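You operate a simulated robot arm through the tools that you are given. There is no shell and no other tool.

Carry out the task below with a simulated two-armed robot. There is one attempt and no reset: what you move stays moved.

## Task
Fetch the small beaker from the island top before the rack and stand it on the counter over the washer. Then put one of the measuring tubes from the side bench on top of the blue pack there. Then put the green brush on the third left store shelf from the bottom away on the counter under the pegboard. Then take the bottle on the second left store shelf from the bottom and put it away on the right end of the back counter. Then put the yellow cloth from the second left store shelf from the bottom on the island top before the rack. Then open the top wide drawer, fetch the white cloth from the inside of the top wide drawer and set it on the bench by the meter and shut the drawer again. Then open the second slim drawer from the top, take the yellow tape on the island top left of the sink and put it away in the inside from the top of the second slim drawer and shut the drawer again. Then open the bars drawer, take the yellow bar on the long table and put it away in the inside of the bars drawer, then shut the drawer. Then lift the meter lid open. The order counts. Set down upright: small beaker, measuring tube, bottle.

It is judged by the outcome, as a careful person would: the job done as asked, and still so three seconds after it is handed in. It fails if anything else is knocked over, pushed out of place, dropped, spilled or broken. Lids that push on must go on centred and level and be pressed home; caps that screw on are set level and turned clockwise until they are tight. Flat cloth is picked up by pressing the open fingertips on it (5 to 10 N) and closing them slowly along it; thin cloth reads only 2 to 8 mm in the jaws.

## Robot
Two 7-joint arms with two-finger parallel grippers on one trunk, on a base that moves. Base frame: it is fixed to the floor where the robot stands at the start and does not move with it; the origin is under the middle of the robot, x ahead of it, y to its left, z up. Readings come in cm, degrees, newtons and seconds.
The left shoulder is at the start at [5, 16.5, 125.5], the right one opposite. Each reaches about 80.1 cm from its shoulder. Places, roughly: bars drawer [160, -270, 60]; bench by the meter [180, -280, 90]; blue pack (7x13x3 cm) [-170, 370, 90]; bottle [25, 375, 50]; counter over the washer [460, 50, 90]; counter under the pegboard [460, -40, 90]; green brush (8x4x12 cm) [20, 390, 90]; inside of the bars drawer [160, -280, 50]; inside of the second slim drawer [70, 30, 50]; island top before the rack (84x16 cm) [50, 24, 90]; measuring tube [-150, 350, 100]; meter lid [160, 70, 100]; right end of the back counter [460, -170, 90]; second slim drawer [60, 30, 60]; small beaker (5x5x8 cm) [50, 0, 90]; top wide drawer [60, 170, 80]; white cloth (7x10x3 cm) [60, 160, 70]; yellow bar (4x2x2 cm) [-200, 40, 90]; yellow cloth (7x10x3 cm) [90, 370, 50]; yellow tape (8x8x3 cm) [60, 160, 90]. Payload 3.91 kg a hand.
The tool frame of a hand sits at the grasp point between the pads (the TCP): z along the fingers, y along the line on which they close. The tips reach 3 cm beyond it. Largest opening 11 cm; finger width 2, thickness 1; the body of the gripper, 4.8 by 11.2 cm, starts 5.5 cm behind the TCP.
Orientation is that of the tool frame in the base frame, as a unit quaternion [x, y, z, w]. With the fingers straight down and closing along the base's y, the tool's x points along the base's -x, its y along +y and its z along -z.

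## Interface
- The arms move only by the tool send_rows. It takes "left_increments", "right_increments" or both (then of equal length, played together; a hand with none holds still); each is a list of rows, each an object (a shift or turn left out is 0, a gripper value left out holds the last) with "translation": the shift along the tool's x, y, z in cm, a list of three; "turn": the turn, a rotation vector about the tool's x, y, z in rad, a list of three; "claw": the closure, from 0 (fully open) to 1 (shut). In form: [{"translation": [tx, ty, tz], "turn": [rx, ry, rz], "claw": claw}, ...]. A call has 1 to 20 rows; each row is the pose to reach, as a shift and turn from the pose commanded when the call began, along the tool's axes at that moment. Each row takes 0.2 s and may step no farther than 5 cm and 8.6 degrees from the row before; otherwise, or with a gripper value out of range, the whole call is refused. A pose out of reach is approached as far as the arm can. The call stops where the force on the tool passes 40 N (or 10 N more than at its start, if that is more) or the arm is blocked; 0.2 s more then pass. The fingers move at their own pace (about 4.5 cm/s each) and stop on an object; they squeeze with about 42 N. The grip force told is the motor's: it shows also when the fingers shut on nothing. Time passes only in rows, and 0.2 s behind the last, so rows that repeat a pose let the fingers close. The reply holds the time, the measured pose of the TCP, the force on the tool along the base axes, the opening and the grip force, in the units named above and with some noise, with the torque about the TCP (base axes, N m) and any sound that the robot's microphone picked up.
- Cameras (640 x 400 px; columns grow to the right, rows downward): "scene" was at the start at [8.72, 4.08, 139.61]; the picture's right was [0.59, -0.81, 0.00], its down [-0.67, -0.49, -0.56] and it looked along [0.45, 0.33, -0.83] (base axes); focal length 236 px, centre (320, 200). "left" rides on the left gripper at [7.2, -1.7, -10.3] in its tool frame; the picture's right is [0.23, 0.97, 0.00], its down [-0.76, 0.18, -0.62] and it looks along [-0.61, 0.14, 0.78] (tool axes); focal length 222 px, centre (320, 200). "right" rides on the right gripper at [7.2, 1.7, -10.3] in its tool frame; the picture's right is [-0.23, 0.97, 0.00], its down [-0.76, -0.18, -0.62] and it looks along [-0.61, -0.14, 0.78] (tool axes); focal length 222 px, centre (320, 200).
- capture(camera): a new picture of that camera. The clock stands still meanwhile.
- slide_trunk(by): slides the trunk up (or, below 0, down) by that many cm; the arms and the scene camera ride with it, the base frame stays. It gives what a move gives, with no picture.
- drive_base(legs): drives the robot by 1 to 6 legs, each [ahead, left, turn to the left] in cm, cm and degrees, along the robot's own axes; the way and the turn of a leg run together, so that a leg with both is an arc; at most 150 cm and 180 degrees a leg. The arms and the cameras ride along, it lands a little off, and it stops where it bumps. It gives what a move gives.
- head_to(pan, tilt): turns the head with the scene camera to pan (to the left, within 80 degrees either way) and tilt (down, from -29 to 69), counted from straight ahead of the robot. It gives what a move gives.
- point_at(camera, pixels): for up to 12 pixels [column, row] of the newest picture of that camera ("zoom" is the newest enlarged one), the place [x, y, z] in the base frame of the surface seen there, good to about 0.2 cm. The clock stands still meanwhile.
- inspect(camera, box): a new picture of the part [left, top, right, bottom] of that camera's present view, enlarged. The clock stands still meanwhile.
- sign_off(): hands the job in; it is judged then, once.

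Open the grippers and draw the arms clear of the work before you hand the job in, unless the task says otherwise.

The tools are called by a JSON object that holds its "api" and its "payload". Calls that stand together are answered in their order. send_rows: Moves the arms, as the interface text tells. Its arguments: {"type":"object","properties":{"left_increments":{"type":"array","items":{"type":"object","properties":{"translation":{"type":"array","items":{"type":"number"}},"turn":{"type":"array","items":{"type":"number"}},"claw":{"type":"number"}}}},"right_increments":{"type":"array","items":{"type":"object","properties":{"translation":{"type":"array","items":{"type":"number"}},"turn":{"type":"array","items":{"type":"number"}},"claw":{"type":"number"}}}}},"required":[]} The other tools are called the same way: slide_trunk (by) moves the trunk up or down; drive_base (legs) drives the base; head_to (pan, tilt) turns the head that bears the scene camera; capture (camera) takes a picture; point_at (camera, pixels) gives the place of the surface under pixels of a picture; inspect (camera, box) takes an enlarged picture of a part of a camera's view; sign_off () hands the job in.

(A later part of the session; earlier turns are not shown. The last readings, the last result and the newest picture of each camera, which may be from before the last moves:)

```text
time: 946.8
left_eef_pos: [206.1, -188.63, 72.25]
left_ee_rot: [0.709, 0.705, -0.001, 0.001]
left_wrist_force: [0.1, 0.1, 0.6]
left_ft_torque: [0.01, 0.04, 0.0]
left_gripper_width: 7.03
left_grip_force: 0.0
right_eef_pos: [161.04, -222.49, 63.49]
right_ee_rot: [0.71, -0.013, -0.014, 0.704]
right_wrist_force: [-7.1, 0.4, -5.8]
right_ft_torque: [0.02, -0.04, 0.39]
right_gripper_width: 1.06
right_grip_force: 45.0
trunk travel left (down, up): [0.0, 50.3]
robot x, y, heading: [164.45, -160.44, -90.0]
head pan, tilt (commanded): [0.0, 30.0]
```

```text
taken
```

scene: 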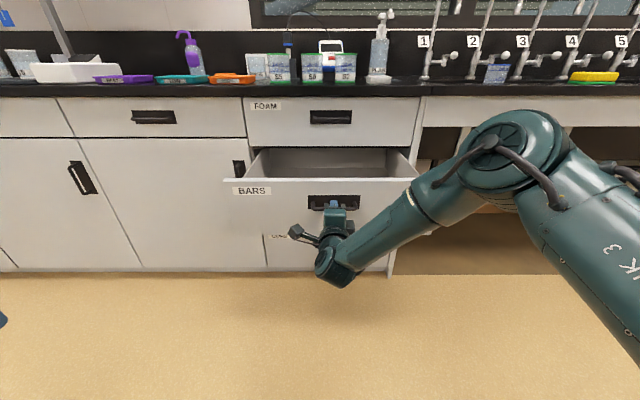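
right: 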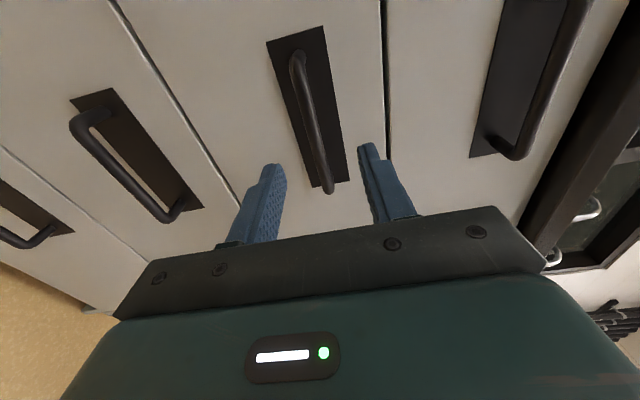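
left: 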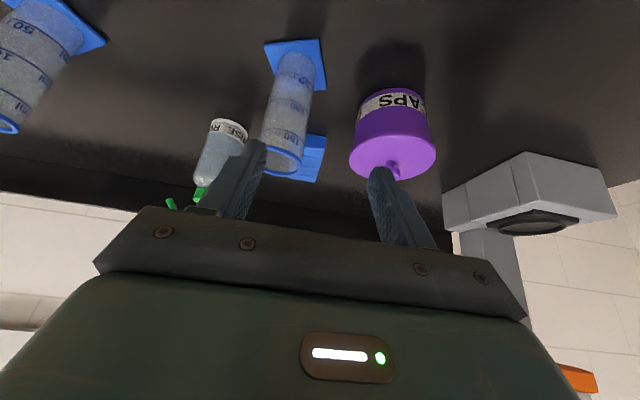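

The drawer is open 28 cm. I release the handle, back off 8 cm and raise the trunk, turning the hand back to vertical.

{"api": "send_rows", "payload": {"right_increments": [{"claw": 0.9}, {"claw": 0.75}, {"claw": 0.6}, {"claw": 0.545}, {"claw": 0.545}]}}

{"api": "drive_base", "payload": {"legs": [[-9, 0, 0]]}}

{"api": "slide_trunk", "payload": {"by": 40}}

{"api": "send_rows", "payload": {"right_increments": [{"turn": [0, 0, -0.14]}, {"turn": [0, 0, -0.28]}, {"turn": [0, 0, -0.42]}, {"turn": [0, 0, -0.56]}, {"turn": [0, 0, -0.7]}, {"turn": [0, 0, -0.84]}, {"turn": [0, 0, -0.98]}, {"turn": [0, 0, -1.12]}, {"turn": [0, 0, -1.26]}, {"turn": [0, 0, -1.4]}, {"turn": [0, 0, -1.5]}, {"turn": [0, 0, -1.571]}, {"turn": [0, 0, -1.571]}]}}

{"api": "send_rows", "payload": {"right_increments": [{"translation": [0, 0, -1], "turn": [0, 0.131, 0]}, {"translation": [0, 0, -2.5], "turn": [0, 0.262, 0]}, {"translation": [0, 0, -4], "turn": [0, 0.393, 0]}, {"translation": [0, 0, -6], "turn": [0, 0.524, 0]}, {"translation": [0, 0, -8], "turn": [0, 0.655, 0]}, {"translation": [0, 0, -10], "turn": [0, 0.785, 0]}, {"translation": [0, 0, -12], "turn": [0, 0.916, 0]}, {"translation": [0, 0, -14], "turn": [0, 1.047, 0]}, {"translation": [0, 0, -16], "turn": [0, 1.178, 0]}, {"translation": [0, 0, -18], "turn": [0, 1.309, 0]}, {"translation": [0, 0, -20], "turn": [0, 1.44, 0]}, {"translation": [0, 0, -20], "turn": [0, 1.56, 0]}, {"translation": [0, 0, -20], "turn": [0, 1.56, 0]}]}}

{"api": "capture", "payload": {"camera": "scene"}}

```text
time: 948.0
left_eef_pos: [206.02, -188.56, 72.36]
left_ee_rot: [0.709, 0.705, 0.0, 0.001]
left_wrist_force: [0.0, 0.0, 0.0]
left_ft_torque: [-0.04, -0.01, -0.02]
left_gripper_width: 7.03
left_grip_force: 0.2
right_eef_pos: [161.05, -222.49, 63.51]
right_ee_rot: [0.71, -0.013, -0.014, 0.704]
right_wrist_force: [0.0, 0.1, 0.7]
right_ft_torque: [0.02, -0.01, 0.01]
right_gripper_width: 5.01
right_grip_force: 0.1
trunk travel left (down, up): [0.0, 50.3]
robot x, y, heading: [165.19, -160.58, -90.2]
head pan, tilt (commanded): [0.0, 30.0]
```

```text
time: 949.1
left_eef_pos: [205.94, -179.53, 72.22]
left_ee_rot: [0.709, 0.705, -0.001, 0.001]
left_wrist_force: [1.0, -0.2, -0.1]
left_ft_torque: [-0.01, 0.01, 0.03]
left_gripper_width: 7.05
left_grip_force: 0.1
right_eef_pos: [161.1, -213.57, 63.62]
right_ee_rot: [0.709, -0.013, -0.014, 0.705]
right_wrist_force: [-0.2, 0.0, -0.1]
right_ft_torque: [-0.03, 0.03, 0.02]
right_gripper_width: 5.0
right_grip_force: 0.0
trunk travel left (down, up): [0.0, 50.3]
robot x, y, heading: [164.64, -151.42, -89.9]
head pan, tilt (commanded): [0.0, 30.0]
```

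```text
time: 952.9
left_eef_pos: [206.01, -179.63, 112.38]
left_ee_rot: [0.709, 0.705, -0.001, 0.001]
left_wrist_force: [-0.6, -0.6, -0.4]
left_ft_torque: [-0.01, -0.01, 0.02]
left_gripper_width: 7.05
left_grip_force: 0.0
right_eef_pos: [161.0, -213.38, 103.63]
right_ee_rot: [0.71, -0.014, -0.015, 0.704]
right_wrist_force: [0.3, 0.3, -0.4]
right_ft_torque: [-0.05, 0.0, 0.01]
right_gripper_width: 5.02
right_grip_force: 0.0
trunk travel left (down, up): [-40.0, 10.3]
robot x, y, heading: [164.8, -151.22, -90.1]
head pan, tilt (commanded): [0.0, 30.0]
```

```text
time: 955.7
left_eef_pos: [206.03, -179.65, 112.2]
left_ee_rot: [0.709, 0.705, -0.001, 0.0]
left_wrist_force: [0.3, 0.0, 0.7]
left_ft_torque: [-0.01, 0.0, 0.0]
left_gripper_width: 7.05
left_grip_force: 0.2
right_eef_pos: [161.13, -213.48, 103.54]
right_ee_rot: [0.51, 0.492, -0.509, 0.488]
right_wrist_force: [-1.1, -0.9, -0.3]
right_ft_torque: [0.0, 0.01, 0.02]
right_gripper_width: 5.0
right_grip_force: 0.0
trunk travel left (down, up): [-40.0, 10.3]
robot x, y, heading: [164.67, -151.39, -90.0]
head pan, tilt (commanded): [0.0, 30.0]
```

```text
time: 958.5
left_eef_pos: [206.04, -179.54, 112.2]
left_ee_rot: [0.709, 0.705, 0.0, 0.001]
left_wrist_force: [0.6, 0.6, 0.5]
left_ft_torque: [-0.02, 0.01, 0.02]
left_gripper_width: 7.05
left_grip_force: 0.1
right_eef_pos: [161.8, -193.42, 103.69]
right_ee_rot: [0.72, 0.694, -0.002, 0.0]
right_wrist_force: [0.3, 0.3, 0.3]
right_ft_torque: [0.06, -0.02, 0.01]
right_gripper_width: 5.02
right_grip_force: 0.1
trunk travel left (down, up): [-40.0, 10.3]
robot x, y, heading: [164.75, -151.1, -90.2]
head pan, tilt (commanded): [0.0, 30.0]
```

```text
taken
```

scene: 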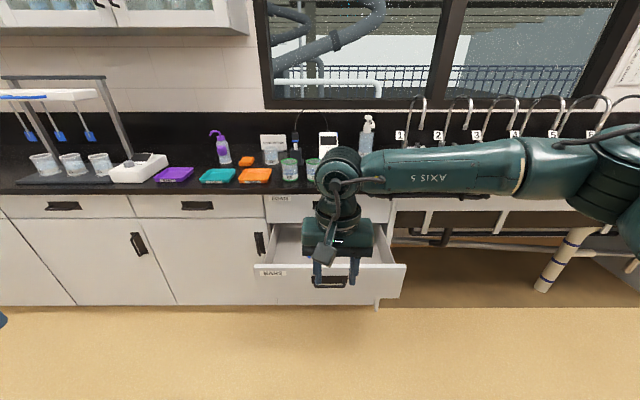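

Hand vertical and the drawer open. I strafe right (toward -x) past the island's end, then turn to face the long table side.

{"api": "drive_base", "payload": {"legs": [[3, -60, 0], [3, -110, 0], [0, -60, 0], [0, 0, -90]]}}

{"api": "slide_trunk", "payload": {"by": 7.5}}

{"api": "head_to", "payload": {"pan": -30, "tilt": 20}}

{"api": "capture", "payload": {"camera": "scene"}}

```text
time: 983.0
left_eef_pos: [-93.89, -198.17, 112.38]
left_ee_rot: [1.0, -0.006, -0.002, 0.0]
left_wrist_force: [0.1, -0.1, -0.1]
left_ft_torque: [0.0, -0.01, 0.0]
left_gripper_width: 7.02
left_grip_force: 0.1
right_eef_pos: [-107.66, -153.95, 103.78]
right_ee_rot: [1.0, -0.022, -0.002, -0.001]
right_wrist_force: [0.2, -0.4, -0.6]
right_ft_torque: [0.03, 0.02, -0.03]
right_gripper_width: 5.01
right_grip_force: 0.1
trunk travel left (down, up): [-40.0, 10.3]
robot x, y, heading: [-65.43, -157.35, 179.4]
head pan, tilt (commanded): [0.0, 30.0]
```

```text
time: 984.1
left_eef_pos: [-93.88, -198.17, 119.85]
left_ee_rot: [1.0, -0.005, 0.0, 0.001]
left_wrist_force: [0.2, 0.2, 0.0]
left_ft_torque: [-0.02, 0.02, -0.01]
left_gripper_width: 7.06
left_grip_force: 0.1
right_eef_pos: [-107.55, -153.73, 111.13]
right_ee_rot: [1.0, -0.021, -0.001, -0.001]
right_wrist_force: [-0.4, -0.2, -0.3]
right_ft_torque: [-0.01, 0.0, -0.01]
right_gripper_width: 5.02
right_grip_force: 0.0
trunk travel left (down, up): [-47.5, 2.8]
robot x, y, heading: [-65.55, -157.42, 179.4]
head pan, tilt (commanded): [0.0, 30.0]
```

```text
time: 985.0
left_eef_pos: [-93.78, -198.31, 119.73]
left_ee_rot: [1.0, -0.005, -0.001, 0.0]
left_wrist_force: [-0.2, -1.0, 1.0]
left_ft_torque: [0.01, 0.02, 0.04]
left_gripper_width: 7.05
left_grip_force: 0.2
right_eef_pos: [-107.55, -153.82, 111.16]
right_ee_rot: [1.0, -0.022, -0.001, -0.001]
right_wrist_force: [0.3, 0.3, 0.1]
right_ft_torque: [0.04, 0.04, 0.0]
right_gripper_width: 5.01
right_grip_force: 0.1
trunk travel left (down, up): [-47.5, 2.8]
robot x, y, heading: [-65.5, -156.86, 179.7]
head pan, tilt (commanded): [-30.0, 20.0]
```

```text
taken
```

scene: 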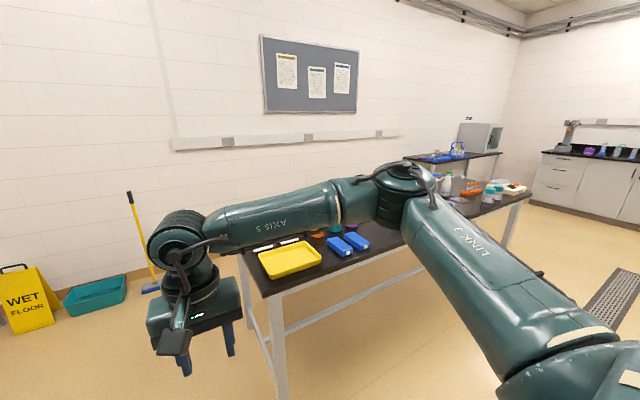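

The long table is ahead to the right. I drive right 185 cm (toward +y), staying well in front of it, and look.

{"api": "drive_base", "payload": {"legs": [[0, -100, 0], [0, -85, 0]]}}

{"api": "head_to", "payload": {"pan": 0, "tilt": 25}}

{"api": "capture", "payload": {"camera": "scene"}}

```text
time: 1001.6
left_eef_pos: [-92.72, -13.28, 119.72]
left_ee_rot: [1.0, -0.003, -0.001, 0.0]
left_wrist_force: [-0.4, -0.5, -1.0]
left_ft_torque: [0.01, 0.02, 0.03]
left_gripper_width: 7.03
left_grip_force: 0.1
right_eef_pos: [-106.56, 31.02, 111.32]
right_ee_rot: [1.0, -0.02, -0.003, -0.001]
right_wrist_force: [-1.5, -0.7, -0.1]
right_ft_torque: [-0.03, -0.03, 0.0]
right_gripper_width: 5.01
right_grip_force: 0.0
trunk travel left (down, up): [-47.5, 2.8]
robot x, y, heading: [-64.58, 28.12, 179.9]
head pan, tilt (commanded): [-30.0, 20.0]
```

```text
time: 1002.5
left_eef_pos: [-92.72, -13.19, 119.82]
left_ee_rot: [1.0, -0.002, -0.001, 0.0]
left_wrist_force: [0.9, 0.4, -0.4]
left_ft_torque: [-0.01, 0.03, 0.01]
left_gripper_width: 7.03
left_grip_force: 0.1
right_eef_pos: [-106.67, 30.91, 111.23]
right_ee_rot: [1.0, -0.02, -0.002, -0.001]
right_wrist_force: [0.1, -0.2, 0.4]
right_ft_torque: [-0.02, 0.03, 0.03]
right_gripper_width: 5.0
right_grip_force: 0.1
trunk travel left (down, up): [-47.5, 2.8]
robot x, y, heading: [-64.17, 27.86, 180.0]
head pan, tilt (commanded): [0.0, 25.0]
```

```text
taken
```

scene: 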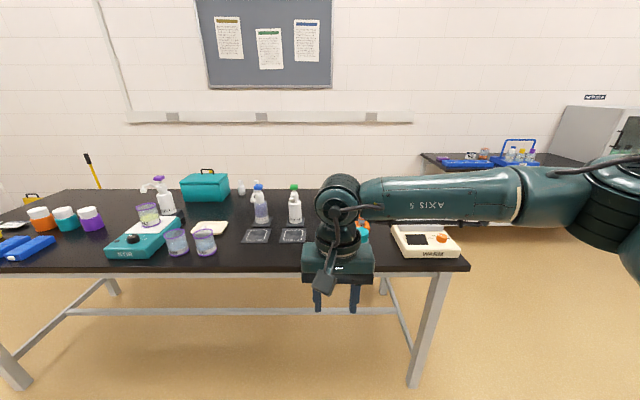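

I zoom on the table to find the yellow bar.

{"api": "inspect", "payload": {"camera": "scene", "box": [90, 170, 330, 280]}}

{"api": "inspect", "payload": {"camera": "scene", "box": [280, 170, 480, 280]}}

```text
2.67 times, centred on (210, 225) of scene
```

zoom: 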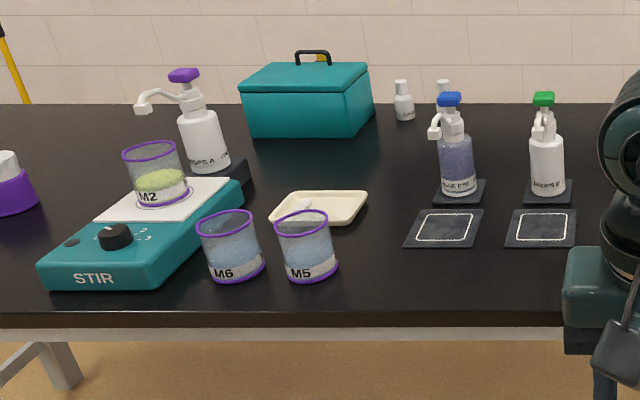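

```text
3.20 times, centred on (380, 225) of scene
```

zoom: 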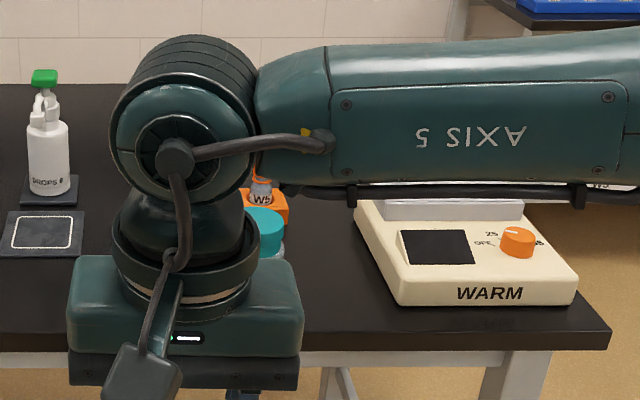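

The bar isn't visible yet; my arm hides the part near y 40. I drive 35 cm further right to see it.

{"api": "drive_base", "payload": {"legs": [[0, -35, 0]]}}

{"api": "head_to", "payload": {"pan": 5, "tilt": 28}}

{"api": "capture", "payload": {"camera": "scene"}}

{"api": "inspect", "payload": {"camera": "scene", "box": [180, 150, 380, 260]}}

```text
time: 1006.1
left_eef_pos: [-92.54, 21.68, 119.84]
left_ee_rot: [1.0, -0.003, -0.001, 0.0]
left_wrist_force: [-0.4, 0.2, 0.6]
left_ft_torque: [0.0, 0.01, 0.01]
left_gripper_width: 7.04
left_grip_force: 0.0
right_eef_pos: [-106.37, 65.96, 111.08]
right_ee_rot: [1.0, -0.02, -0.003, -0.001]
right_wrist_force: [-0.2, 0.4, 1.1]
right_ft_torque: [-0.02, 0.0, 0.0]
right_gripper_width: 5.02
right_grip_force: 0.1
trunk travel left (down, up): [-47.5, 2.8]
robot x, y, heading: [-64.08, 62.68, 179.7]
head pan, tilt (commanded): [0.0, 25.0]
```

```text
time: 1006.8
left_eef_pos: [-92.58, 21.57, 119.72]
left_ee_rot: [1.0, -0.004, -0.001, 0.0]
left_wrist_force: [-0.9, 0.1, 1.1]
left_ft_torque: [0.01, 0.04, -0.03]
left_gripper_width: 7.04
left_grip_force: 0.0
right_eef_pos: [-106.44, 65.91, 111.25]
right_ee_rot: [1.0, -0.021, -0.002, -0.001]
right_wrist_force: [-0.5, -0.7, 0.0]
right_ft_torque: [0.01, 0.01, 0.0]
right_gripper_width: 5.01
right_grip_force: 0.1
trunk travel left (down, up): [-47.5, 2.8]
robot x, y, heading: [-64.21, 63.06, 179.7]
head pan, tilt (commanded): [5.0, 28.0]
```

```text
taken
```

scene: 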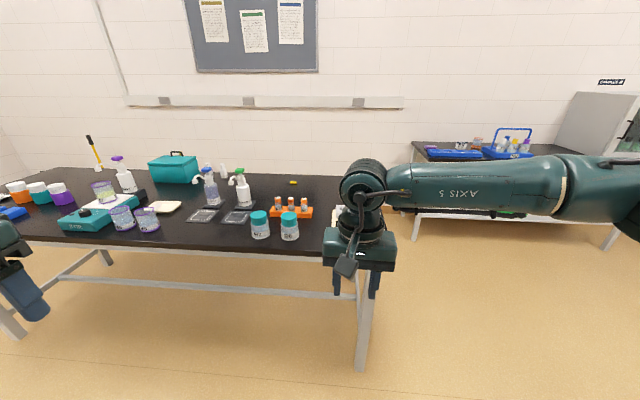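

```text
3.20 times, centred on (280, 205) of scene
```

zoom: 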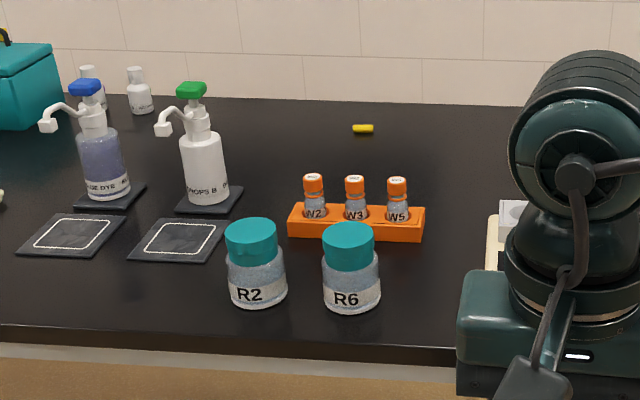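

There is the yellow bar at zoom (363,128), near the far edge behind the orange rack. I measure it and the surrounding objects.

{"api": "point_at", "payload": {"camera": "zoom", "pixels": [[363, 128], [354, 128], [372, 128], [363, 132], [350, 230], [420, 215], [313, 178], [397, 180], [250, 230], [350, 235], [300, 345], [363, 103]]}}

{"api": "inspect", "payload": {"camera": "scene", "box": [260, 160, 330, 220]}}

```text
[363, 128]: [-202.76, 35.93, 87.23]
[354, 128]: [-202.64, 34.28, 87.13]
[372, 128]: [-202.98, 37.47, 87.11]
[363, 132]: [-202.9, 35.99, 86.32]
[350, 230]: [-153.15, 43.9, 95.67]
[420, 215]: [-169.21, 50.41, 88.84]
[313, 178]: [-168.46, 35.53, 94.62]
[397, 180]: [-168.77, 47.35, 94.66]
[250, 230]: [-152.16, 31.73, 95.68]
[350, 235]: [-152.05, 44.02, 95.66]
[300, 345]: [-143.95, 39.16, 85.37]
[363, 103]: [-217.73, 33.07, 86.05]
```

```text
6.67 times, centred on (295, 190) of scene
```

zoom: 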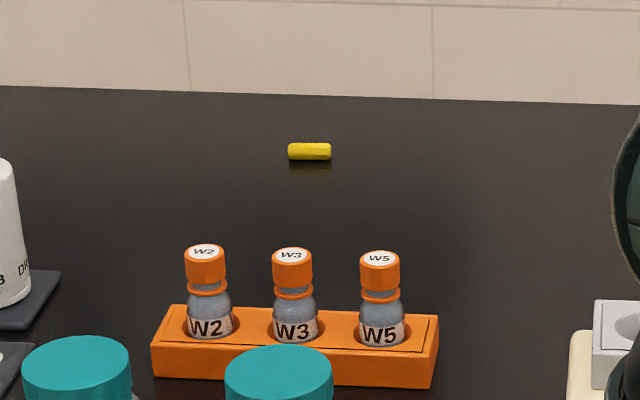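

The bar lies at (-202.9, 35.9) on the table (top z 86.1), 59 cm from the near edge, so I should reach it from the table's right end. I drive further right and look at that end.

{"api": "drive_base", "payload": {"legs": [[0, -75, 0]]}}

{"api": "head_to", "payload": {"pan": 10, "tilt": 28}}

{"api": "capture", "payload": {"camera": "scene"}}

```text
time: 1013.8
left_eef_pos: [-92.25, 96.44, 119.68]
left_ee_rot: [1.0, -0.002, -0.002, 0.0]
left_wrist_force: [-0.3, 0.0, 0.0]
left_ft_torque: [-0.01, 0.0, 0.02]
left_gripper_width: 7.01
left_grip_force: 0.1
right_eef_pos: [-106.13, 140.39, 111.15]
right_ee_rot: [1.0, -0.019, -0.003, -0.001]
right_wrist_force: [-0.5, 0.4, 0.2]
right_ft_torque: [0.02, -0.04, 0.0]
right_gripper_width: 5.01
right_grip_force: 0.0
trunk travel left (down, up): [-47.5, 2.8]
robot x, y, heading: [-63.92, 137.78, 179.7]
head pan, tilt (commanded): [5.0, 28.0]
```

```text
time: 1014.5
left_eef_pos: [-92.33, 96.48, 119.77]
left_ee_rot: [1.0, -0.003, 0.0, 0.0]
left_wrist_force: [-0.1, 1.3, 0.2]
left_ft_torque: [-0.04, 0.01, -0.02]
left_gripper_width: 7.0
left_grip_force: 0.1
right_eef_pos: [-106.21, 140.53, 111.16]
right_ee_rot: [1.0, -0.019, -0.002, -0.001]
right_wrist_force: [-0.2, 0.3, -0.4]
right_ft_torque: [0.0, 0.01, 0.0]
right_gripper_width: 5.03
right_grip_force: 0.0
trunk travel left (down, up): [-47.5, 2.8]
robot x, y, heading: [-64.42, 137.68, 179.7]
head pan, tilt (commanded): [10.0, 28.0]
```

```text
taken
```

scene: 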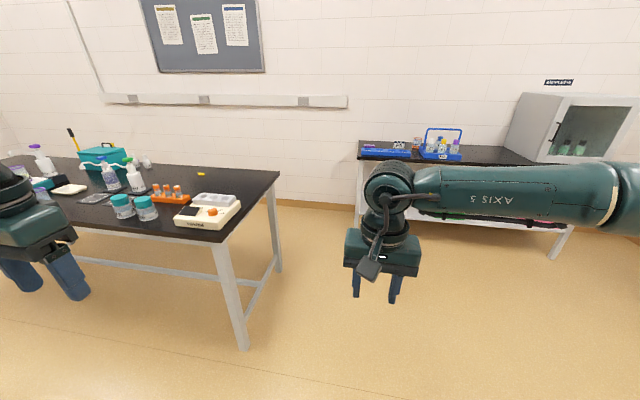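

Now the table's end is visible: corners at (222,241) and (279,171), bar at (201,174), other table from (358,160). I measure these.

{"api": "point_at", "payload": {"camera": "scene", "pixels": [[222, 239], [278, 172], [201, 174], [240, 210], [215, 195], [175, 222], [362, 160], [360, 200], [320, 230], [300, 200], [330, 180], [310, 130]]}}

{"api": "inspect", "payload": {"camera": "scene", "box": [100, 140, 300, 260]}}

```text
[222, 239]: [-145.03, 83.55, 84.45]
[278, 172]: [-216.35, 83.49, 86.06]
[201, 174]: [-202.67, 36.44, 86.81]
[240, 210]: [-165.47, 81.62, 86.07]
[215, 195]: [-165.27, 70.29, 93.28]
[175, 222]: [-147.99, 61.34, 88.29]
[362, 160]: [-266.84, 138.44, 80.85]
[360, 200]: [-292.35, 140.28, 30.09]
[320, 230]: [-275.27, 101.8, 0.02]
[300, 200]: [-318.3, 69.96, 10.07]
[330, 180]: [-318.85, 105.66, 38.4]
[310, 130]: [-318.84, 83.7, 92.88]
```

```text
3.20 times, centred on (200, 200) of scene
```

zoom: 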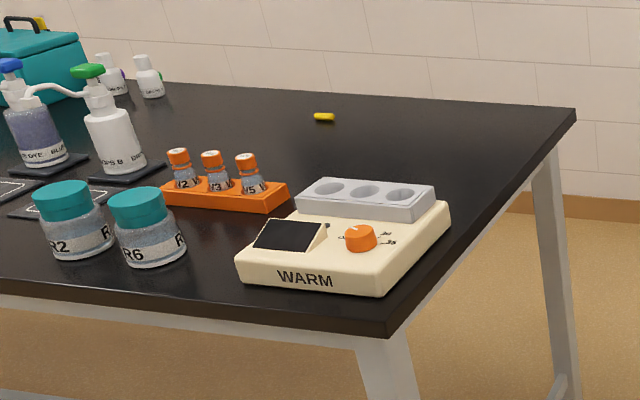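

The table ends at y 83.7 and the bar lies at (-202.8, 36), along y. I turn to face -y and strafe to stand at the table's end.

{"api": "drive_base", "payload": {"legs": [[0, 0, 90], [0, -120, 0]]}}

{"api": "head_to", "payload": {"pan": 0, "tilt": 40}}

{"api": "capture", "payload": {"camera": "scene"}}

```text
time: 1029.1
left_eef_pos: [-143.39, 109.52, 119.73]
left_ee_rot: [0.706, 0.708, 0.0, -0.001]
left_wrist_force: [-0.1, 0.3, 0.9]
left_ft_torque: [-0.01, 0.01, -0.01]
left_gripper_width: 7.01
left_grip_force: 0.0
right_eef_pos: [-187.5, 95.22, 111.27]
right_ee_rot: [0.718, 0.696, -0.003, 0.001]
right_wrist_force: [0.3, 0.3, 0.3]
right_ft_torque: [-0.04, 0.0, 0.01]
right_gripper_width: 5.01
right_grip_force: 0.1
trunk travel left (down, up): [-47.5, 2.8]
robot x, y, heading: [-184.6, 137.22, -89.8]
head pan, tilt (commanded): [10.0, 28.0]
```

```text
time: 1029.9
left_eef_pos: [-143.42, 109.44, 119.77]
left_ee_rot: [0.707, 0.708, -0.001, 0.001]
left_wrist_force: [0.2, 0.9, 0.5]
left_ft_torque: [0.01, 0.04, -0.02]
left_gripper_width: 7.05
left_grip_force: 0.0
right_eef_pos: [-187.38, 95.19, 111.23]
right_ee_rot: [0.719, 0.696, -0.002, 0.001]
right_wrist_force: [0.6, 0.0, -0.1]
right_ft_torque: [0.01, 0.02, 0.01]
right_gripper_width: 4.99
right_grip_force: 0.0
trunk travel left (down, up): [-47.5, 2.8]
robot x, y, heading: [-185.02, 137.59, -89.9]
head pan, tilt (commanded): [0.0, 40.0]
```

```text
taken
```

scene: 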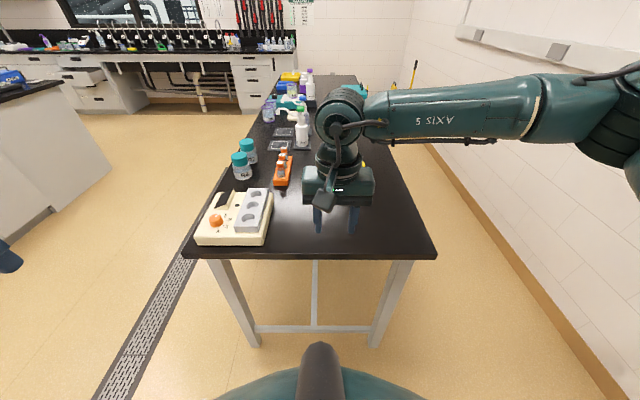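

Standing at the table end, facing along it. I shift the right hand 15 cm right, tilt it 30° forward, and lower the trunk 12 cm.

{"api": "send_rows", "payload": {"right_increments": [{"translation": [0, -4, 0], "turn": [0, -0.13, 0]}, {"translation": [0, -8, 0], "turn": [0, -0.26, 0]}, {"translation": [0, -12, 0], "turn": [0, -0.39, 0]}, {"translation": [0, -15.4, 0], "turn": [0, -0.5236, 0]}, {"translation": [0, -15.4, 0], "turn": [0, -0.5236, 0]}]}}

{"api": "slide_trunk", "payload": {"by": -12}}

{"api": "drive_base", "payload": {"legs": [[15, 0, 0]]}}

{"api": "head_to", "payload": {"pan": -10, "tilt": 40}}

{"api": "capture", "payload": {"camera": "scene"}}

{"api": "capture", "payload": {"camera": "right"}}

```text
time: 1031.1
left_eef_pos: [-143.37, 109.5, 119.77]
left_ee_rot: [0.706, 0.708, -0.001, 0.0]
left_wrist_force: [-0.2, 0.8, -0.9]
left_ft_torque: [0.02, 0.02, -0.02]
left_gripper_width: 7.02
left_grip_force: 0.0
right_eef_pos: [-203.01, 95.69, 111.18]
right_ee_rot: [0.693, 0.672, -0.19, 0.181]
right_wrist_force: [-0.2, -0.6, 0.0]
right_ft_torque: [-0.04, 0.03, -0.02]
right_gripper_width: 5.01
right_grip_force: 0.2
trunk travel left (down, up): [-47.5, 2.8]
robot x, y, heading: [-184.87, 137.71, -89.8]
head pan, tilt (commanded): [0.0, 40.0]
```

```text
time: 1032.6
left_eef_pos: [-143.34, 109.41, 107.77]
left_ee_rot: [0.707, 0.708, 0.0, 0.001]
left_wrist_force: [-0.8, 0.4, -0.7]
left_ft_torque: [0.03, 0.0, -0.02]
left_gripper_width: 7.05
left_grip_force: 0.0
right_eef_pos: [-202.92, 95.69, 99.21]
right_ee_rot: [0.693, 0.672, -0.188, 0.181]
right_wrist_force: [-0.1, 0.4, -0.5]
right_ft_torque: [-0.01, -0.01, 0.03]
right_gripper_width: 4.99
right_grip_force: 0.1
trunk travel left (down, up): [-35.5, 14.8]
robot x, y, heading: [-184.9, 137.4, -89.8]
head pan, tilt (commanded): [0.0, 40.0]
```

```text
time: 1033.9
left_eef_pos: [-143.37, 94.65, 107.68]
left_ee_rot: [0.707, 0.707, -0.001, 0.0]
left_wrist_force: [0.2, -0.4, -0.1]
left_ft_torque: [0.01, -0.01, 0.0]
left_gripper_width: 7.02
left_grip_force: 0.1
right_eef_pos: [-202.88, 80.98, 99.13]
right_ee_rot: [0.693, 0.672, -0.188, 0.181]
right_wrist_force: [0.5, -0.4, 0.4]
right_ft_torque: [0.03, -0.01, 0.03]
right_gripper_width: 5.01
right_grip_force: 0.1
trunk travel left (down, up): [-35.5, 14.8]
robot x, y, heading: [-184.92, 122.58, -89.8]
head pan, tilt (commanded): [0.0, 40.0]
```

```text
time: 1034.7
left_eef_pos: [-143.44, 94.71, 107.74]
left_ee_rot: [0.707, 0.708, -0.001, 0.0]
left_wrist_force: [0.3, 0.3, 0.3]
left_ft_torque: [-0.04, -0.01, 0.0]
left_gripper_width: 7.02
left_grip_force: 0.0
right_eef_pos: [-202.85, 80.87, 99.28]
right_ee_rot: [0.693, 0.672, -0.188, 0.181]
right_wrist_force: [1.2, -0.4, -0.2]
right_ft_torque: [-0.01, -0.03, 0.02]
right_gripper_width: 5.02
right_grip_force: 0.1
trunk travel left (down, up): [-35.5, 14.8]
robot x, y, heading: [-184.92, 122.2, -89.8]
head pan, tilt (commanded): [-10.0, 40.0]
```

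```text
taken
```

scene: 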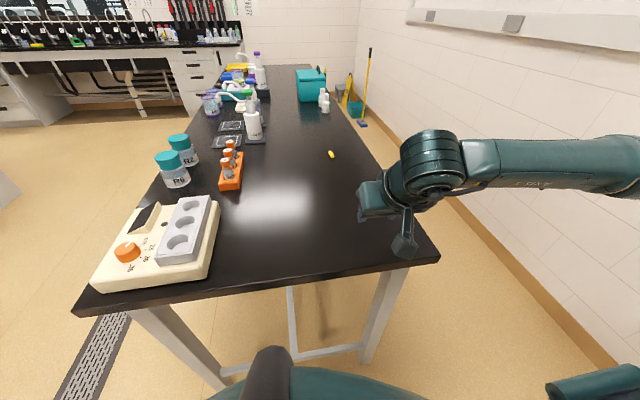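

```text
taken
```

right: 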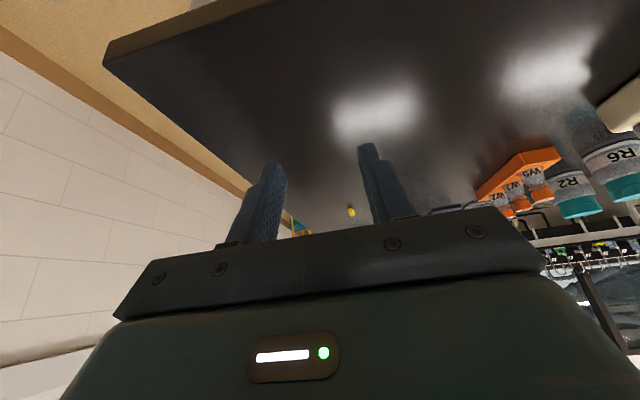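

The bar shows at (332,155). I zoom for its exact position and direction.

{"api": "inspect", "payload": {"camera": "scene", "box": [300, 135, 364, 175]}}

{"api": "point_at", "payload": {"camera": "scene", "pixels": [[332, 155], [330, 153], [334, 157], [380, 170], [438, 258], [205, 225], [245, 140]]}}

```text
10.00 times, centred on (332, 155) of scene
```

zoom: 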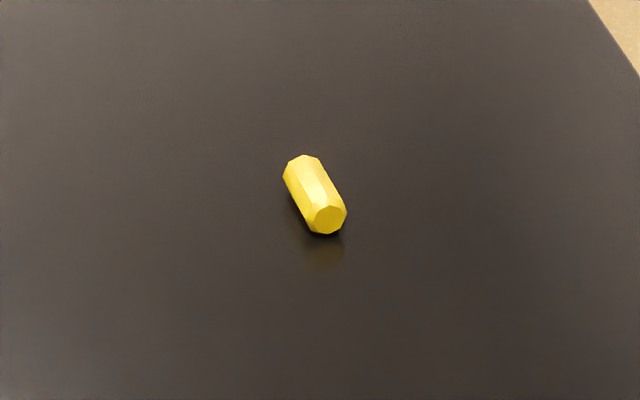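

```text
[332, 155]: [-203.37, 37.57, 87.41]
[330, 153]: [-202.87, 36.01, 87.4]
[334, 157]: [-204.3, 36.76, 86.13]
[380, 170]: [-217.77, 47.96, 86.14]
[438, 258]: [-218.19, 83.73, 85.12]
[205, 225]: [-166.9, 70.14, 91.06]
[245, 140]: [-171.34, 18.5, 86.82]
```

{"api": "point_at", "payload": {"camera": "zoom", "pixels": [[303, 160], [288, 178], [325, 205], [328, 225], [343, 210], [308, 180], [315, 220], [330, 185], [298, 200]]}}

{"api": "drive_base", "payload": {"legs": [[12, 0, -0.2]]}}

{"api": "capture", "payload": {"camera": "scene"}}

{"api": "inspect", "payload": {"camera": "scene", "box": [296, 130, 376, 180]}}

```text
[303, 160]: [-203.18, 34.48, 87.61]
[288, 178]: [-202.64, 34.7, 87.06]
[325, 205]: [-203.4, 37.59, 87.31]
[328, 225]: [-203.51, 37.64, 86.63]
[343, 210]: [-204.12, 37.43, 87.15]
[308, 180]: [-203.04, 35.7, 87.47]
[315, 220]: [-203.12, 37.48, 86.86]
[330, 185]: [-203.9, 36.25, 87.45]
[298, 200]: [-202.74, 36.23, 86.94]
```

```text
time: 1035.9
left_eef_pos: [-143.37, 82.61, 107.69]
left_ee_rot: [0.707, 0.707, -0.001, 0.0]
left_wrist_force: [0.2, -0.1, -0.5]
left_ft_torque: [0.02, 0.0, 0.02]
left_gripper_width: 7.06
left_grip_force: 0.0
right_eef_pos: [-202.93, 69.12, 99.13]
right_ee_rot: [0.695, 0.67, -0.189, 0.18]
right_wrist_force: [-0.4, -0.4, 0.5]
right_ft_torque: [0.01, -0.01, 0.02]
right_gripper_width: 5.02
right_grip_force: 0.1
trunk travel left (down, up): [-35.5, 14.8]
robot x, y, heading: [-185.07, 110.81, -90.0]
head pan, tilt (commanded): [-10.0, 40.0]
```

```text
taken
```

scene: 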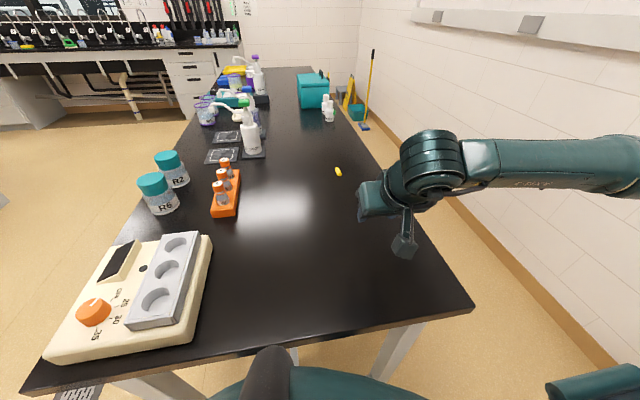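

```text
8.00 times, centred on (336, 155) of scene
```

zoom: 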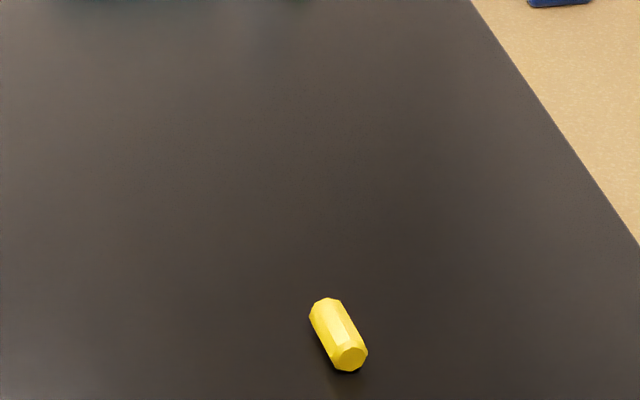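

The bar is centred at (-203.3, 35.8), 1.5 cm thick. I extend the hand over it at a safe height and look.

{"api": "send_rows", "payload": {"right_increments": [{"translation": [-3.3, 0.1, 2.5], "claw": 0.636}, {"translation": [-6.5, 0.2, 4.9]}, {"translation": [-9.8, 0.3, 7.4]}, {"translation": [-13, 0.4, 9.8]}, {"translation": [-16.3, 0.5, 12.3]}, {"translation": [-19.5, 0.6, 14.7]}, {"translation": [-22.8, 0.7, 17.2]}, {"translation": [-26.06, 0.77, 19.66]}, {"translation": [-26.06, 0.77, 19.66]}]}}

{"api": "capture", "payload": {"camera": "right"}}

{"api": "capture", "payload": {"camera": "scene"}}

```text
time: 1037.9
left_eef_pos: [-143.58, 82.75, 107.75]
left_ee_rot: [0.707, 0.707, -0.001, 0.0]
left_wrist_force: [-0.6, -0.6, -0.3]
left_ft_torque: [0.0, 0.01, 0.0]
left_gripper_width: 7.04
left_grip_force: 0.1
right_eef_pos: [-203.21, 36.68, 95.43]
right_ee_rot: [0.693, 0.672, -0.188, 0.181]
right_wrist_force: [-0.8, -0.6, -0.5]
right_ft_torque: [-0.01, -0.03, -0.01]
right_gripper_width: 3.97
right_grip_force: 0.1
trunk travel left (down, up): [-35.5, 14.8]
robot x, y, heading: [-185.07, 110.49, -89.8]
head pan, tilt (commanded): [-10.0, 40.0]
```

```text
taken
```

right: 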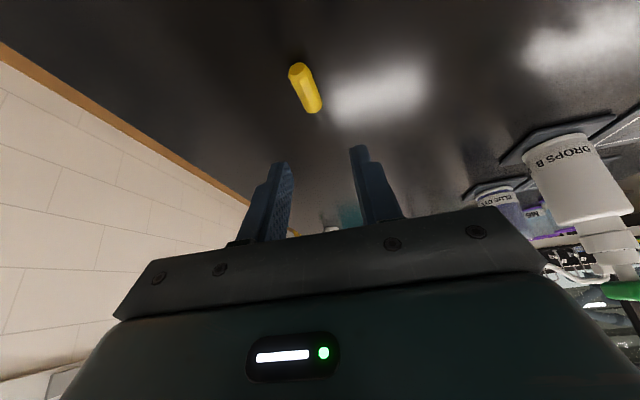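

```text
taken
```

scene: 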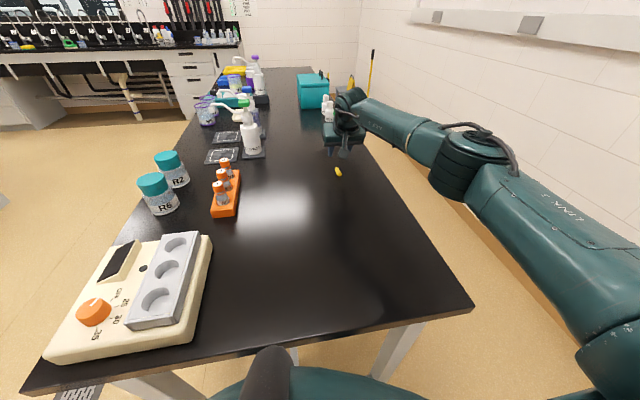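

I check the bar's position in the right view (305,88) relative to the TCP.

{"api": "point_at", "payload": {"camera": "right", "pixels": [[298, 72], [308, 88], [315, 108], [305, 90], [293, 78], [303, 66], [310, 112], [321, 103]]}}

```text
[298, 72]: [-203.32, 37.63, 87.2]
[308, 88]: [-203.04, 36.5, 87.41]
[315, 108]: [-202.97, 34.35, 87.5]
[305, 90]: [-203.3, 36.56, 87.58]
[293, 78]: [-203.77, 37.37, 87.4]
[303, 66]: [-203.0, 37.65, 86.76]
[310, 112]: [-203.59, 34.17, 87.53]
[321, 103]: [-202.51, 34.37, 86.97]
```

The bar centre is (-203.2, 35.9), right below. I descend 5.9 cm so the tips are 3 mm above the table, then close.

{"api": "send_rows", "payload": {"right_increments": [{"translation": [1, 0, 1.73]}, {"translation": [2, 0, 3.46]}, {"translation": [2.6, 0, 4.5]}, {"translation": [2.95, 0, 5.1]}, {"translation": [2.95, 0, 5.1]}]}}

{"api": "capture", "payload": {"camera": "right"}}

```text
time: 1039.1
left_eef_pos: [-143.5, 82.73, 107.85]
left_ee_rot: [0.708, 0.706, -0.001, 0.0]
left_wrist_force: [-0.2, 1.0, 0.0]
left_ft_torque: [0.0, 0.0, 0.01]
left_gripper_width: 7.04
left_grip_force: 0.0
right_eef_pos: [-203.25, 36.57, 89.51]
right_ee_rot: [0.693, 0.672, -0.188, 0.181]
right_wrist_force: [0.2, -0.3, 0.0]
right_ft_torque: [-0.01, 0.01, -0.01]
right_gripper_width: 4.0
right_grip_force: 0.1
trunk travel left (down, up): [-35.5, 14.8]
robot x, y, heading: [-184.5, 111.03, -89.8]
head pan, tilt (commanded): [-10.0, 40.0]
```

```text
taken
```

right: 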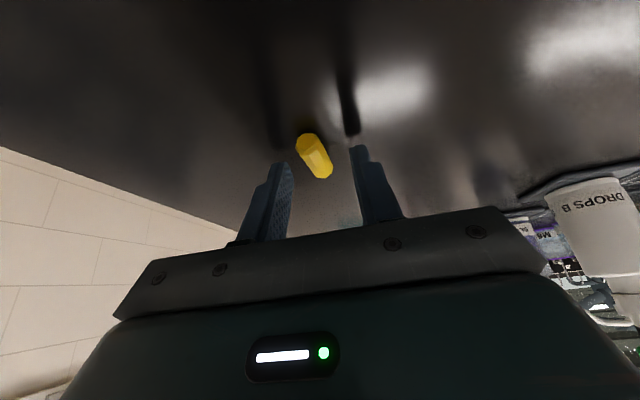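

The bar is between the fingertips. I lower 1.5 mm more and close slowly.

{"api": "send_rows", "payload": {"right_increments": [{"translation": [0.07, 0, 0.13]}, {"translation": [0.07, 0, 0.13], "claw": 0.68}, {"translation": [0.07, 0, 0.13], "claw": 0.72}, {"translation": [0.07, 0, 0.13], "claw": 0.76}, {"translation": [0.07, 0, 0.13], "claw": 0.8}, {"translation": [0.07, 0, 0.13], "claw": 0.85}, {"translation": [0.07, 0, 0.13], "claw": 0.92}, {"translation": [0.07, 0, 0.13], "claw": 1.0}, {"translation": [0.07, 0, 0.13], "claw": 1.0}]}}

{"api": "capture", "payload": {"camera": "right"}}

```text
time: 1041.1
left_eef_pos: [-143.43, 82.66, 107.77]
left_ee_rot: [0.707, 0.707, -0.001, 0.001]
left_wrist_force: [0.3, -0.3, 0.5]
left_ft_torque: [0.0, -0.02, -0.04]
left_gripper_width: 7.07
left_grip_force: 0.0
right_eef_pos: [-203.29, 36.75, 89.29]
right_ee_rot: [0.694, 0.671, -0.189, 0.181]
right_wrist_force: [-0.5, 0.8, 1.0]
right_ft_torque: [0.02, 0.01, -0.01]
right_gripper_width: 1.31
right_grip_force: 42.3
trunk travel left (down, up): [-35.5, 14.8]
robot x, y, heading: [-184.74, 110.32, -89.9]
head pan, tilt (commanded): [-10.0, 40.0]
```

```text
taken
```

right: 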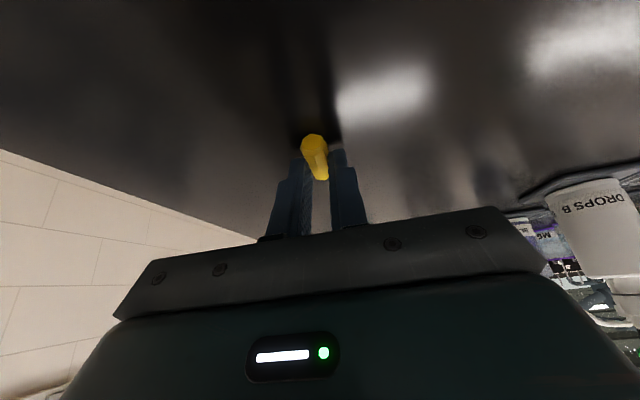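

Gripped at 1.3 cm with 42 N. I lift 4 cm and check that the bar comes along.

{"api": "send_rows", "payload": {"right_increments": [{"translation": [-0.5, 0, -0.87]}, {"translation": [-1.25, 0, -2.2]}, {"translation": [-2.5, 0, -4.33]}, {"translation": [-3.5, 0, -6.1]}, {"translation": [-3.5, 0, -6.1]}]}}

{"api": "capture", "payload": {"camera": "right"}}

{"api": "inspect", "payload": {"camera": "right", "box": [240, 100, 400, 240]}}

```text
time: 1042.3
left_eef_pos: [-143.37, 82.75, 107.73]
left_ee_rot: [0.707, 0.707, -0.001, 0.0]
left_wrist_force: [-0.3, 0.2, -0.4]
left_ft_torque: [0.0, 0.04, 0.0]
left_gripper_width: 7.05
left_grip_force: 0.1
right_eef_pos: [-203.37, 36.74, 96.33]
right_ee_rot: [0.695, 0.671, -0.188, 0.18]
right_wrist_force: [0.7, 0.1, -0.4]
right_ft_torque: [-0.02, 0.01, 0.0]
right_gripper_width: 1.26
right_grip_force: 42.4
trunk travel left (down, up): [-35.5, 14.8]
robot x, y, heading: [-184.73, 110.93, -90.0]
head pan, tilt (commanded): [-10.0, 40.0]
```

```text
taken
```

right: 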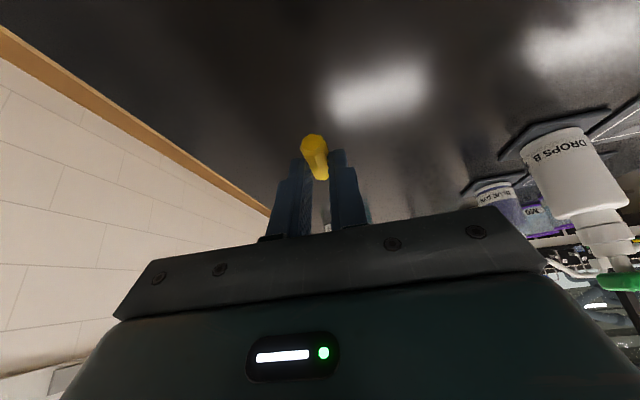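

```text
2.86 times, centred on (320, 170) of right
```

zoom: 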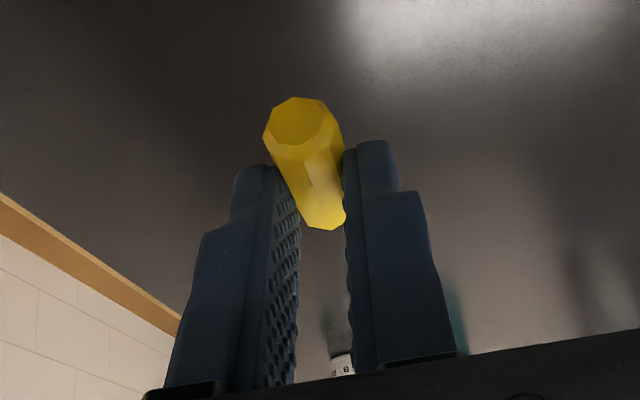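

The bar is held firmly at the fingertips. I draw the hand back over the table end and then back the base away.

{"api": "send_rows", "payload": {"right_increments": [{"translation": [2.5, 0, -3.5]}, {"translation": [6, 0, -5.5]}, {"translation": [9.5, 0, -7.5]}, {"translation": [13, 0, -9.5]}, {"translation": [16.5, 0, -11.5]}, {"translation": [20, 0, -13.5]}, {"translation": [23.5, 0, -15.5]}, {"translation": [23.5, 0, -15.5]}]}}

{"api": "drive_base", "payload": {"legs": [[-30, 0, 0]]}}

{"api": "capture", "payload": {"camera": "right"}}

{"api": "capture", "payload": {"camera": "scene"}}

```text
time: 1044.1
left_eef_pos: [-143.46, 82.72, 107.79]
left_ee_rot: [0.707, 0.707, 0.0, 0.001]
left_wrist_force: [-0.5, 0.2, -0.2]
left_ft_torque: [-0.01, 0.02, 0.01]
left_gripper_width: 7.03
left_grip_force: 0.1
right_eef_pos: [-202.42, 64.9, 97.91]
right_ee_rot: [0.695, 0.67, -0.189, 0.181]
right_wrist_force: [-0.1, -0.4, 0.1]
right_ft_torque: [-0.06, 0.04, -0.01]
right_gripper_width: 1.24
right_grip_force: 41.7
trunk travel left (down, up): [-35.5, 14.8]
robot x, y, heading: [-184.62, 110.7, -89.8]
head pan, tilt (commanded): [-10.0, 40.0]
```

```text
time: 1046.1
left_eef_pos: [-143.23, 112.61, 107.78]
left_ee_rot: [0.708, 0.706, -0.002, 0.001]
left_wrist_force: [0.2, -0.2, -0.7]
left_ft_torque: [0.0, 0.02, 0.0]
left_gripper_width: 7.06
left_grip_force: 0.1
right_eef_pos: [-202.45, 94.82, 97.89]
right_ee_rot: [0.693, 0.671, -0.189, 0.181]
right_wrist_force: [0.0, -0.8, -0.8]
right_ft_torque: [-0.02, -0.03, 0.01]
right_gripper_width: 1.3
right_grip_force: 42.3
trunk travel left (down, up): [-35.5, 14.8]
robot x, y, heading: [-185.1, 140.39, -90.2]
head pan, tilt (commanded): [-10.0, 40.0]
```

```text
taken
```

right: 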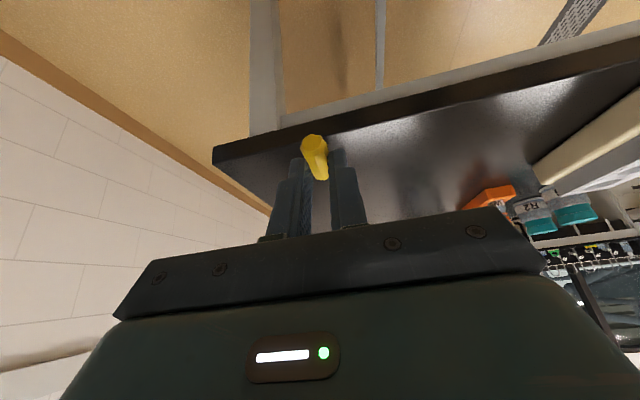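

```text
taken
```

scene: 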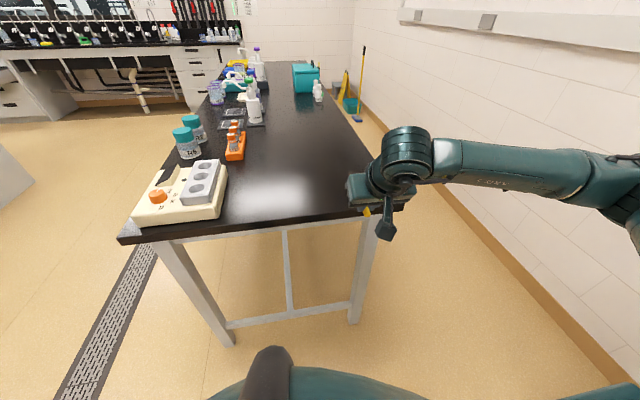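

I drive left into the open floor and then ahead toward the right passage, facing the wall bench, checking the pose on the way.

{"api": "drive_base", "payload": {"legs": [[0, 128, 0], [150, 0, 0], [143, 0, 0]]}}

{"api": "capture", "payload": {"camera": "right"}}

```text
time: 1071.5
left_eef_pos: [-6.19, -181.27, 107.72]
left_ee_rot: [0.697, 0.717, 0.0, 0.001]
left_wrist_force: [-0.6, 0.0, 0.1]
left_ft_torque: [0.0, -0.03, 0.02]
left_gripper_width: 7.03
left_grip_force: 0.0
right_eef_pos: [-64.6, -200.84, 97.82]
right_ee_rot: [0.685, 0.681, -0.185, 0.184]
right_wrist_force: [-0.2, -0.4, 0.5]
right_ft_torque: [-0.02, -0.01, 0.0]
right_gripper_width: 1.3
right_grip_force: 41.7
trunk travel left (down, up): [-35.5, 14.8]
robot x, y, heading: [-48.32, -154.36, -88.2]
head pan, tilt (commanded): [-10.0, 40.0]
```

```text
taken
```

right: 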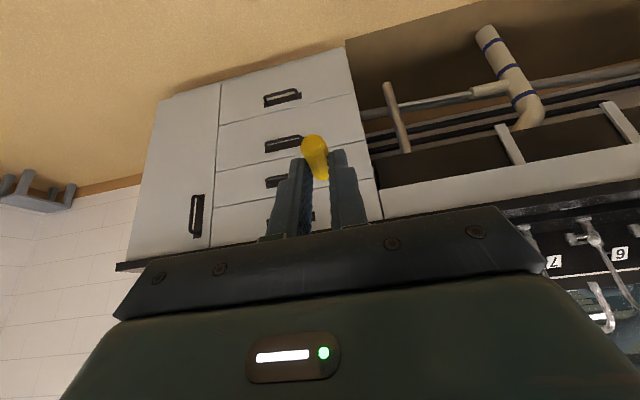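

The bar is still held. I correct the heading and strafe left 208 cm to stand before the open BARS drawer.

{"api": "drive_base", "payload": {"legs": [[2, 0, -1.8], [0, 110, 0], [0, 100, 0]]}}

{"api": "head_to", "payload": {"pan": -5, "tilt": 42}}

{"api": "capture", "payload": {"camera": "scene"}}

{"api": "capture", "payload": {"camera": "right"}}

```text
time: 1090.5
left_eef_pos: [203.37, -183.25, 107.67]
left_ee_rot: [0.705, 0.709, 0.0, 0.0]
left_wrist_force: [-0.1, 0.5, -0.3]
left_ft_torque: [0.0, 0.02, -0.01]
left_gripper_width: 7.03
left_grip_force: 0.1
right_eef_pos: [144.54, -201.48, 97.81]
right_ee_rot: [0.692, 0.673, -0.189, 0.181]
right_wrist_force: [-0.2, 0.8, -0.8]
right_ft_torque: [-0.01, -0.01, 0.0]
right_gripper_width: 1.29
right_grip_force: 42.2
trunk travel left (down, up): [-35.5, 14.8]
robot x, y, heading: [161.82, -155.68, -89.6]
head pan, tilt (commanded): [-10.0, 40.0]
```

```text
time: 1091.2
left_eef_pos: [203.39, -183.32, 107.76]
left_ee_rot: [0.705, 0.709, -0.001, 0.002]
left_wrist_force: [1.1, -0.6, -0.1]
left_ft_torque: [0.0, 0.02, 0.0]
left_gripper_width: 7.03
left_grip_force: 0.1
right_eef_pos: [144.55, -201.67, 97.86]
right_ee_rot: [0.692, 0.674, -0.187, 0.182]
right_wrist_force: [0.4, -0.1, -0.4]
right_ft_torque: [-0.02, -0.01, 0.0]
right_gripper_width: 1.31
right_grip_force: 42.2
trunk travel left (down, up): [-35.5, 14.8]
robot x, y, heading: [161.65, -155.35, -89.5]
head pan, tilt (commanded): [-5.0, 42.0]
```

```text
taken
```

scene: 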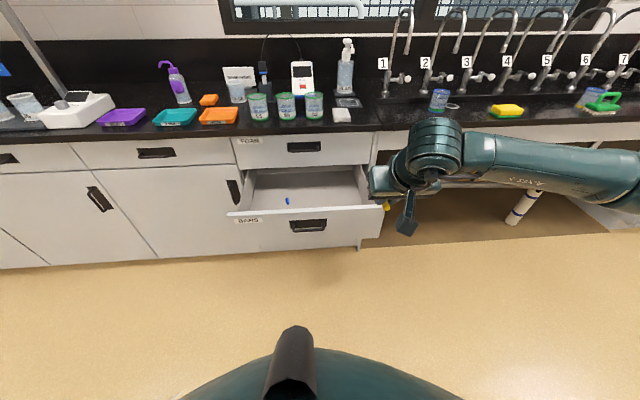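

```text
taken
```

right: 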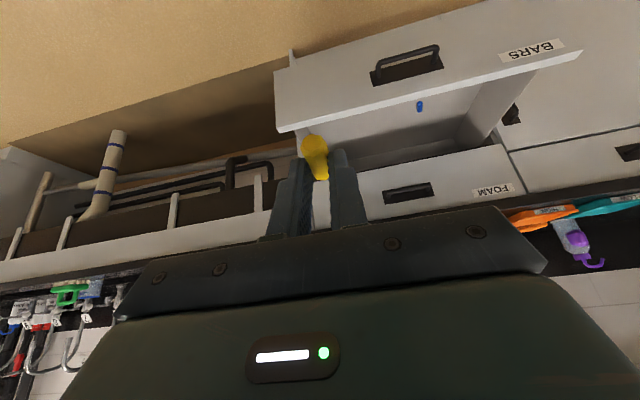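

There is a blue bar in the drawer at (288,201). I measure the drawer's walls, floor and that bar.

{"api": "point_at", "payload": {"camera": "scene", "pixels": [[288, 201], [310, 195], [330, 195], [340, 185], [305, 210], [245, 212], [375, 205], [365, 180], [250, 190], [320, 205]]}}

{"api": "inspect", "payload": {"camera": "scene", "box": [220, 130, 400, 250]}}

```text
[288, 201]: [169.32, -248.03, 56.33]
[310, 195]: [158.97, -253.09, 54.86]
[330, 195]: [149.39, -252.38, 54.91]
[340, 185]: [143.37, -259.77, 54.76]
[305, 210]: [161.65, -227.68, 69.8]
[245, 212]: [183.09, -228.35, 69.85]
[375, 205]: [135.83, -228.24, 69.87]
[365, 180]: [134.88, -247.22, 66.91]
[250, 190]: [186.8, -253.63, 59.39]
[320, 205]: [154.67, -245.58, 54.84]
```

```text
3.33 times, centred on (310, 190) of scene
```

zoom: 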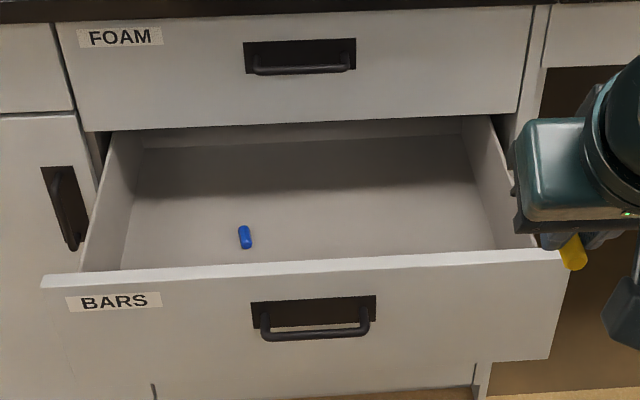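

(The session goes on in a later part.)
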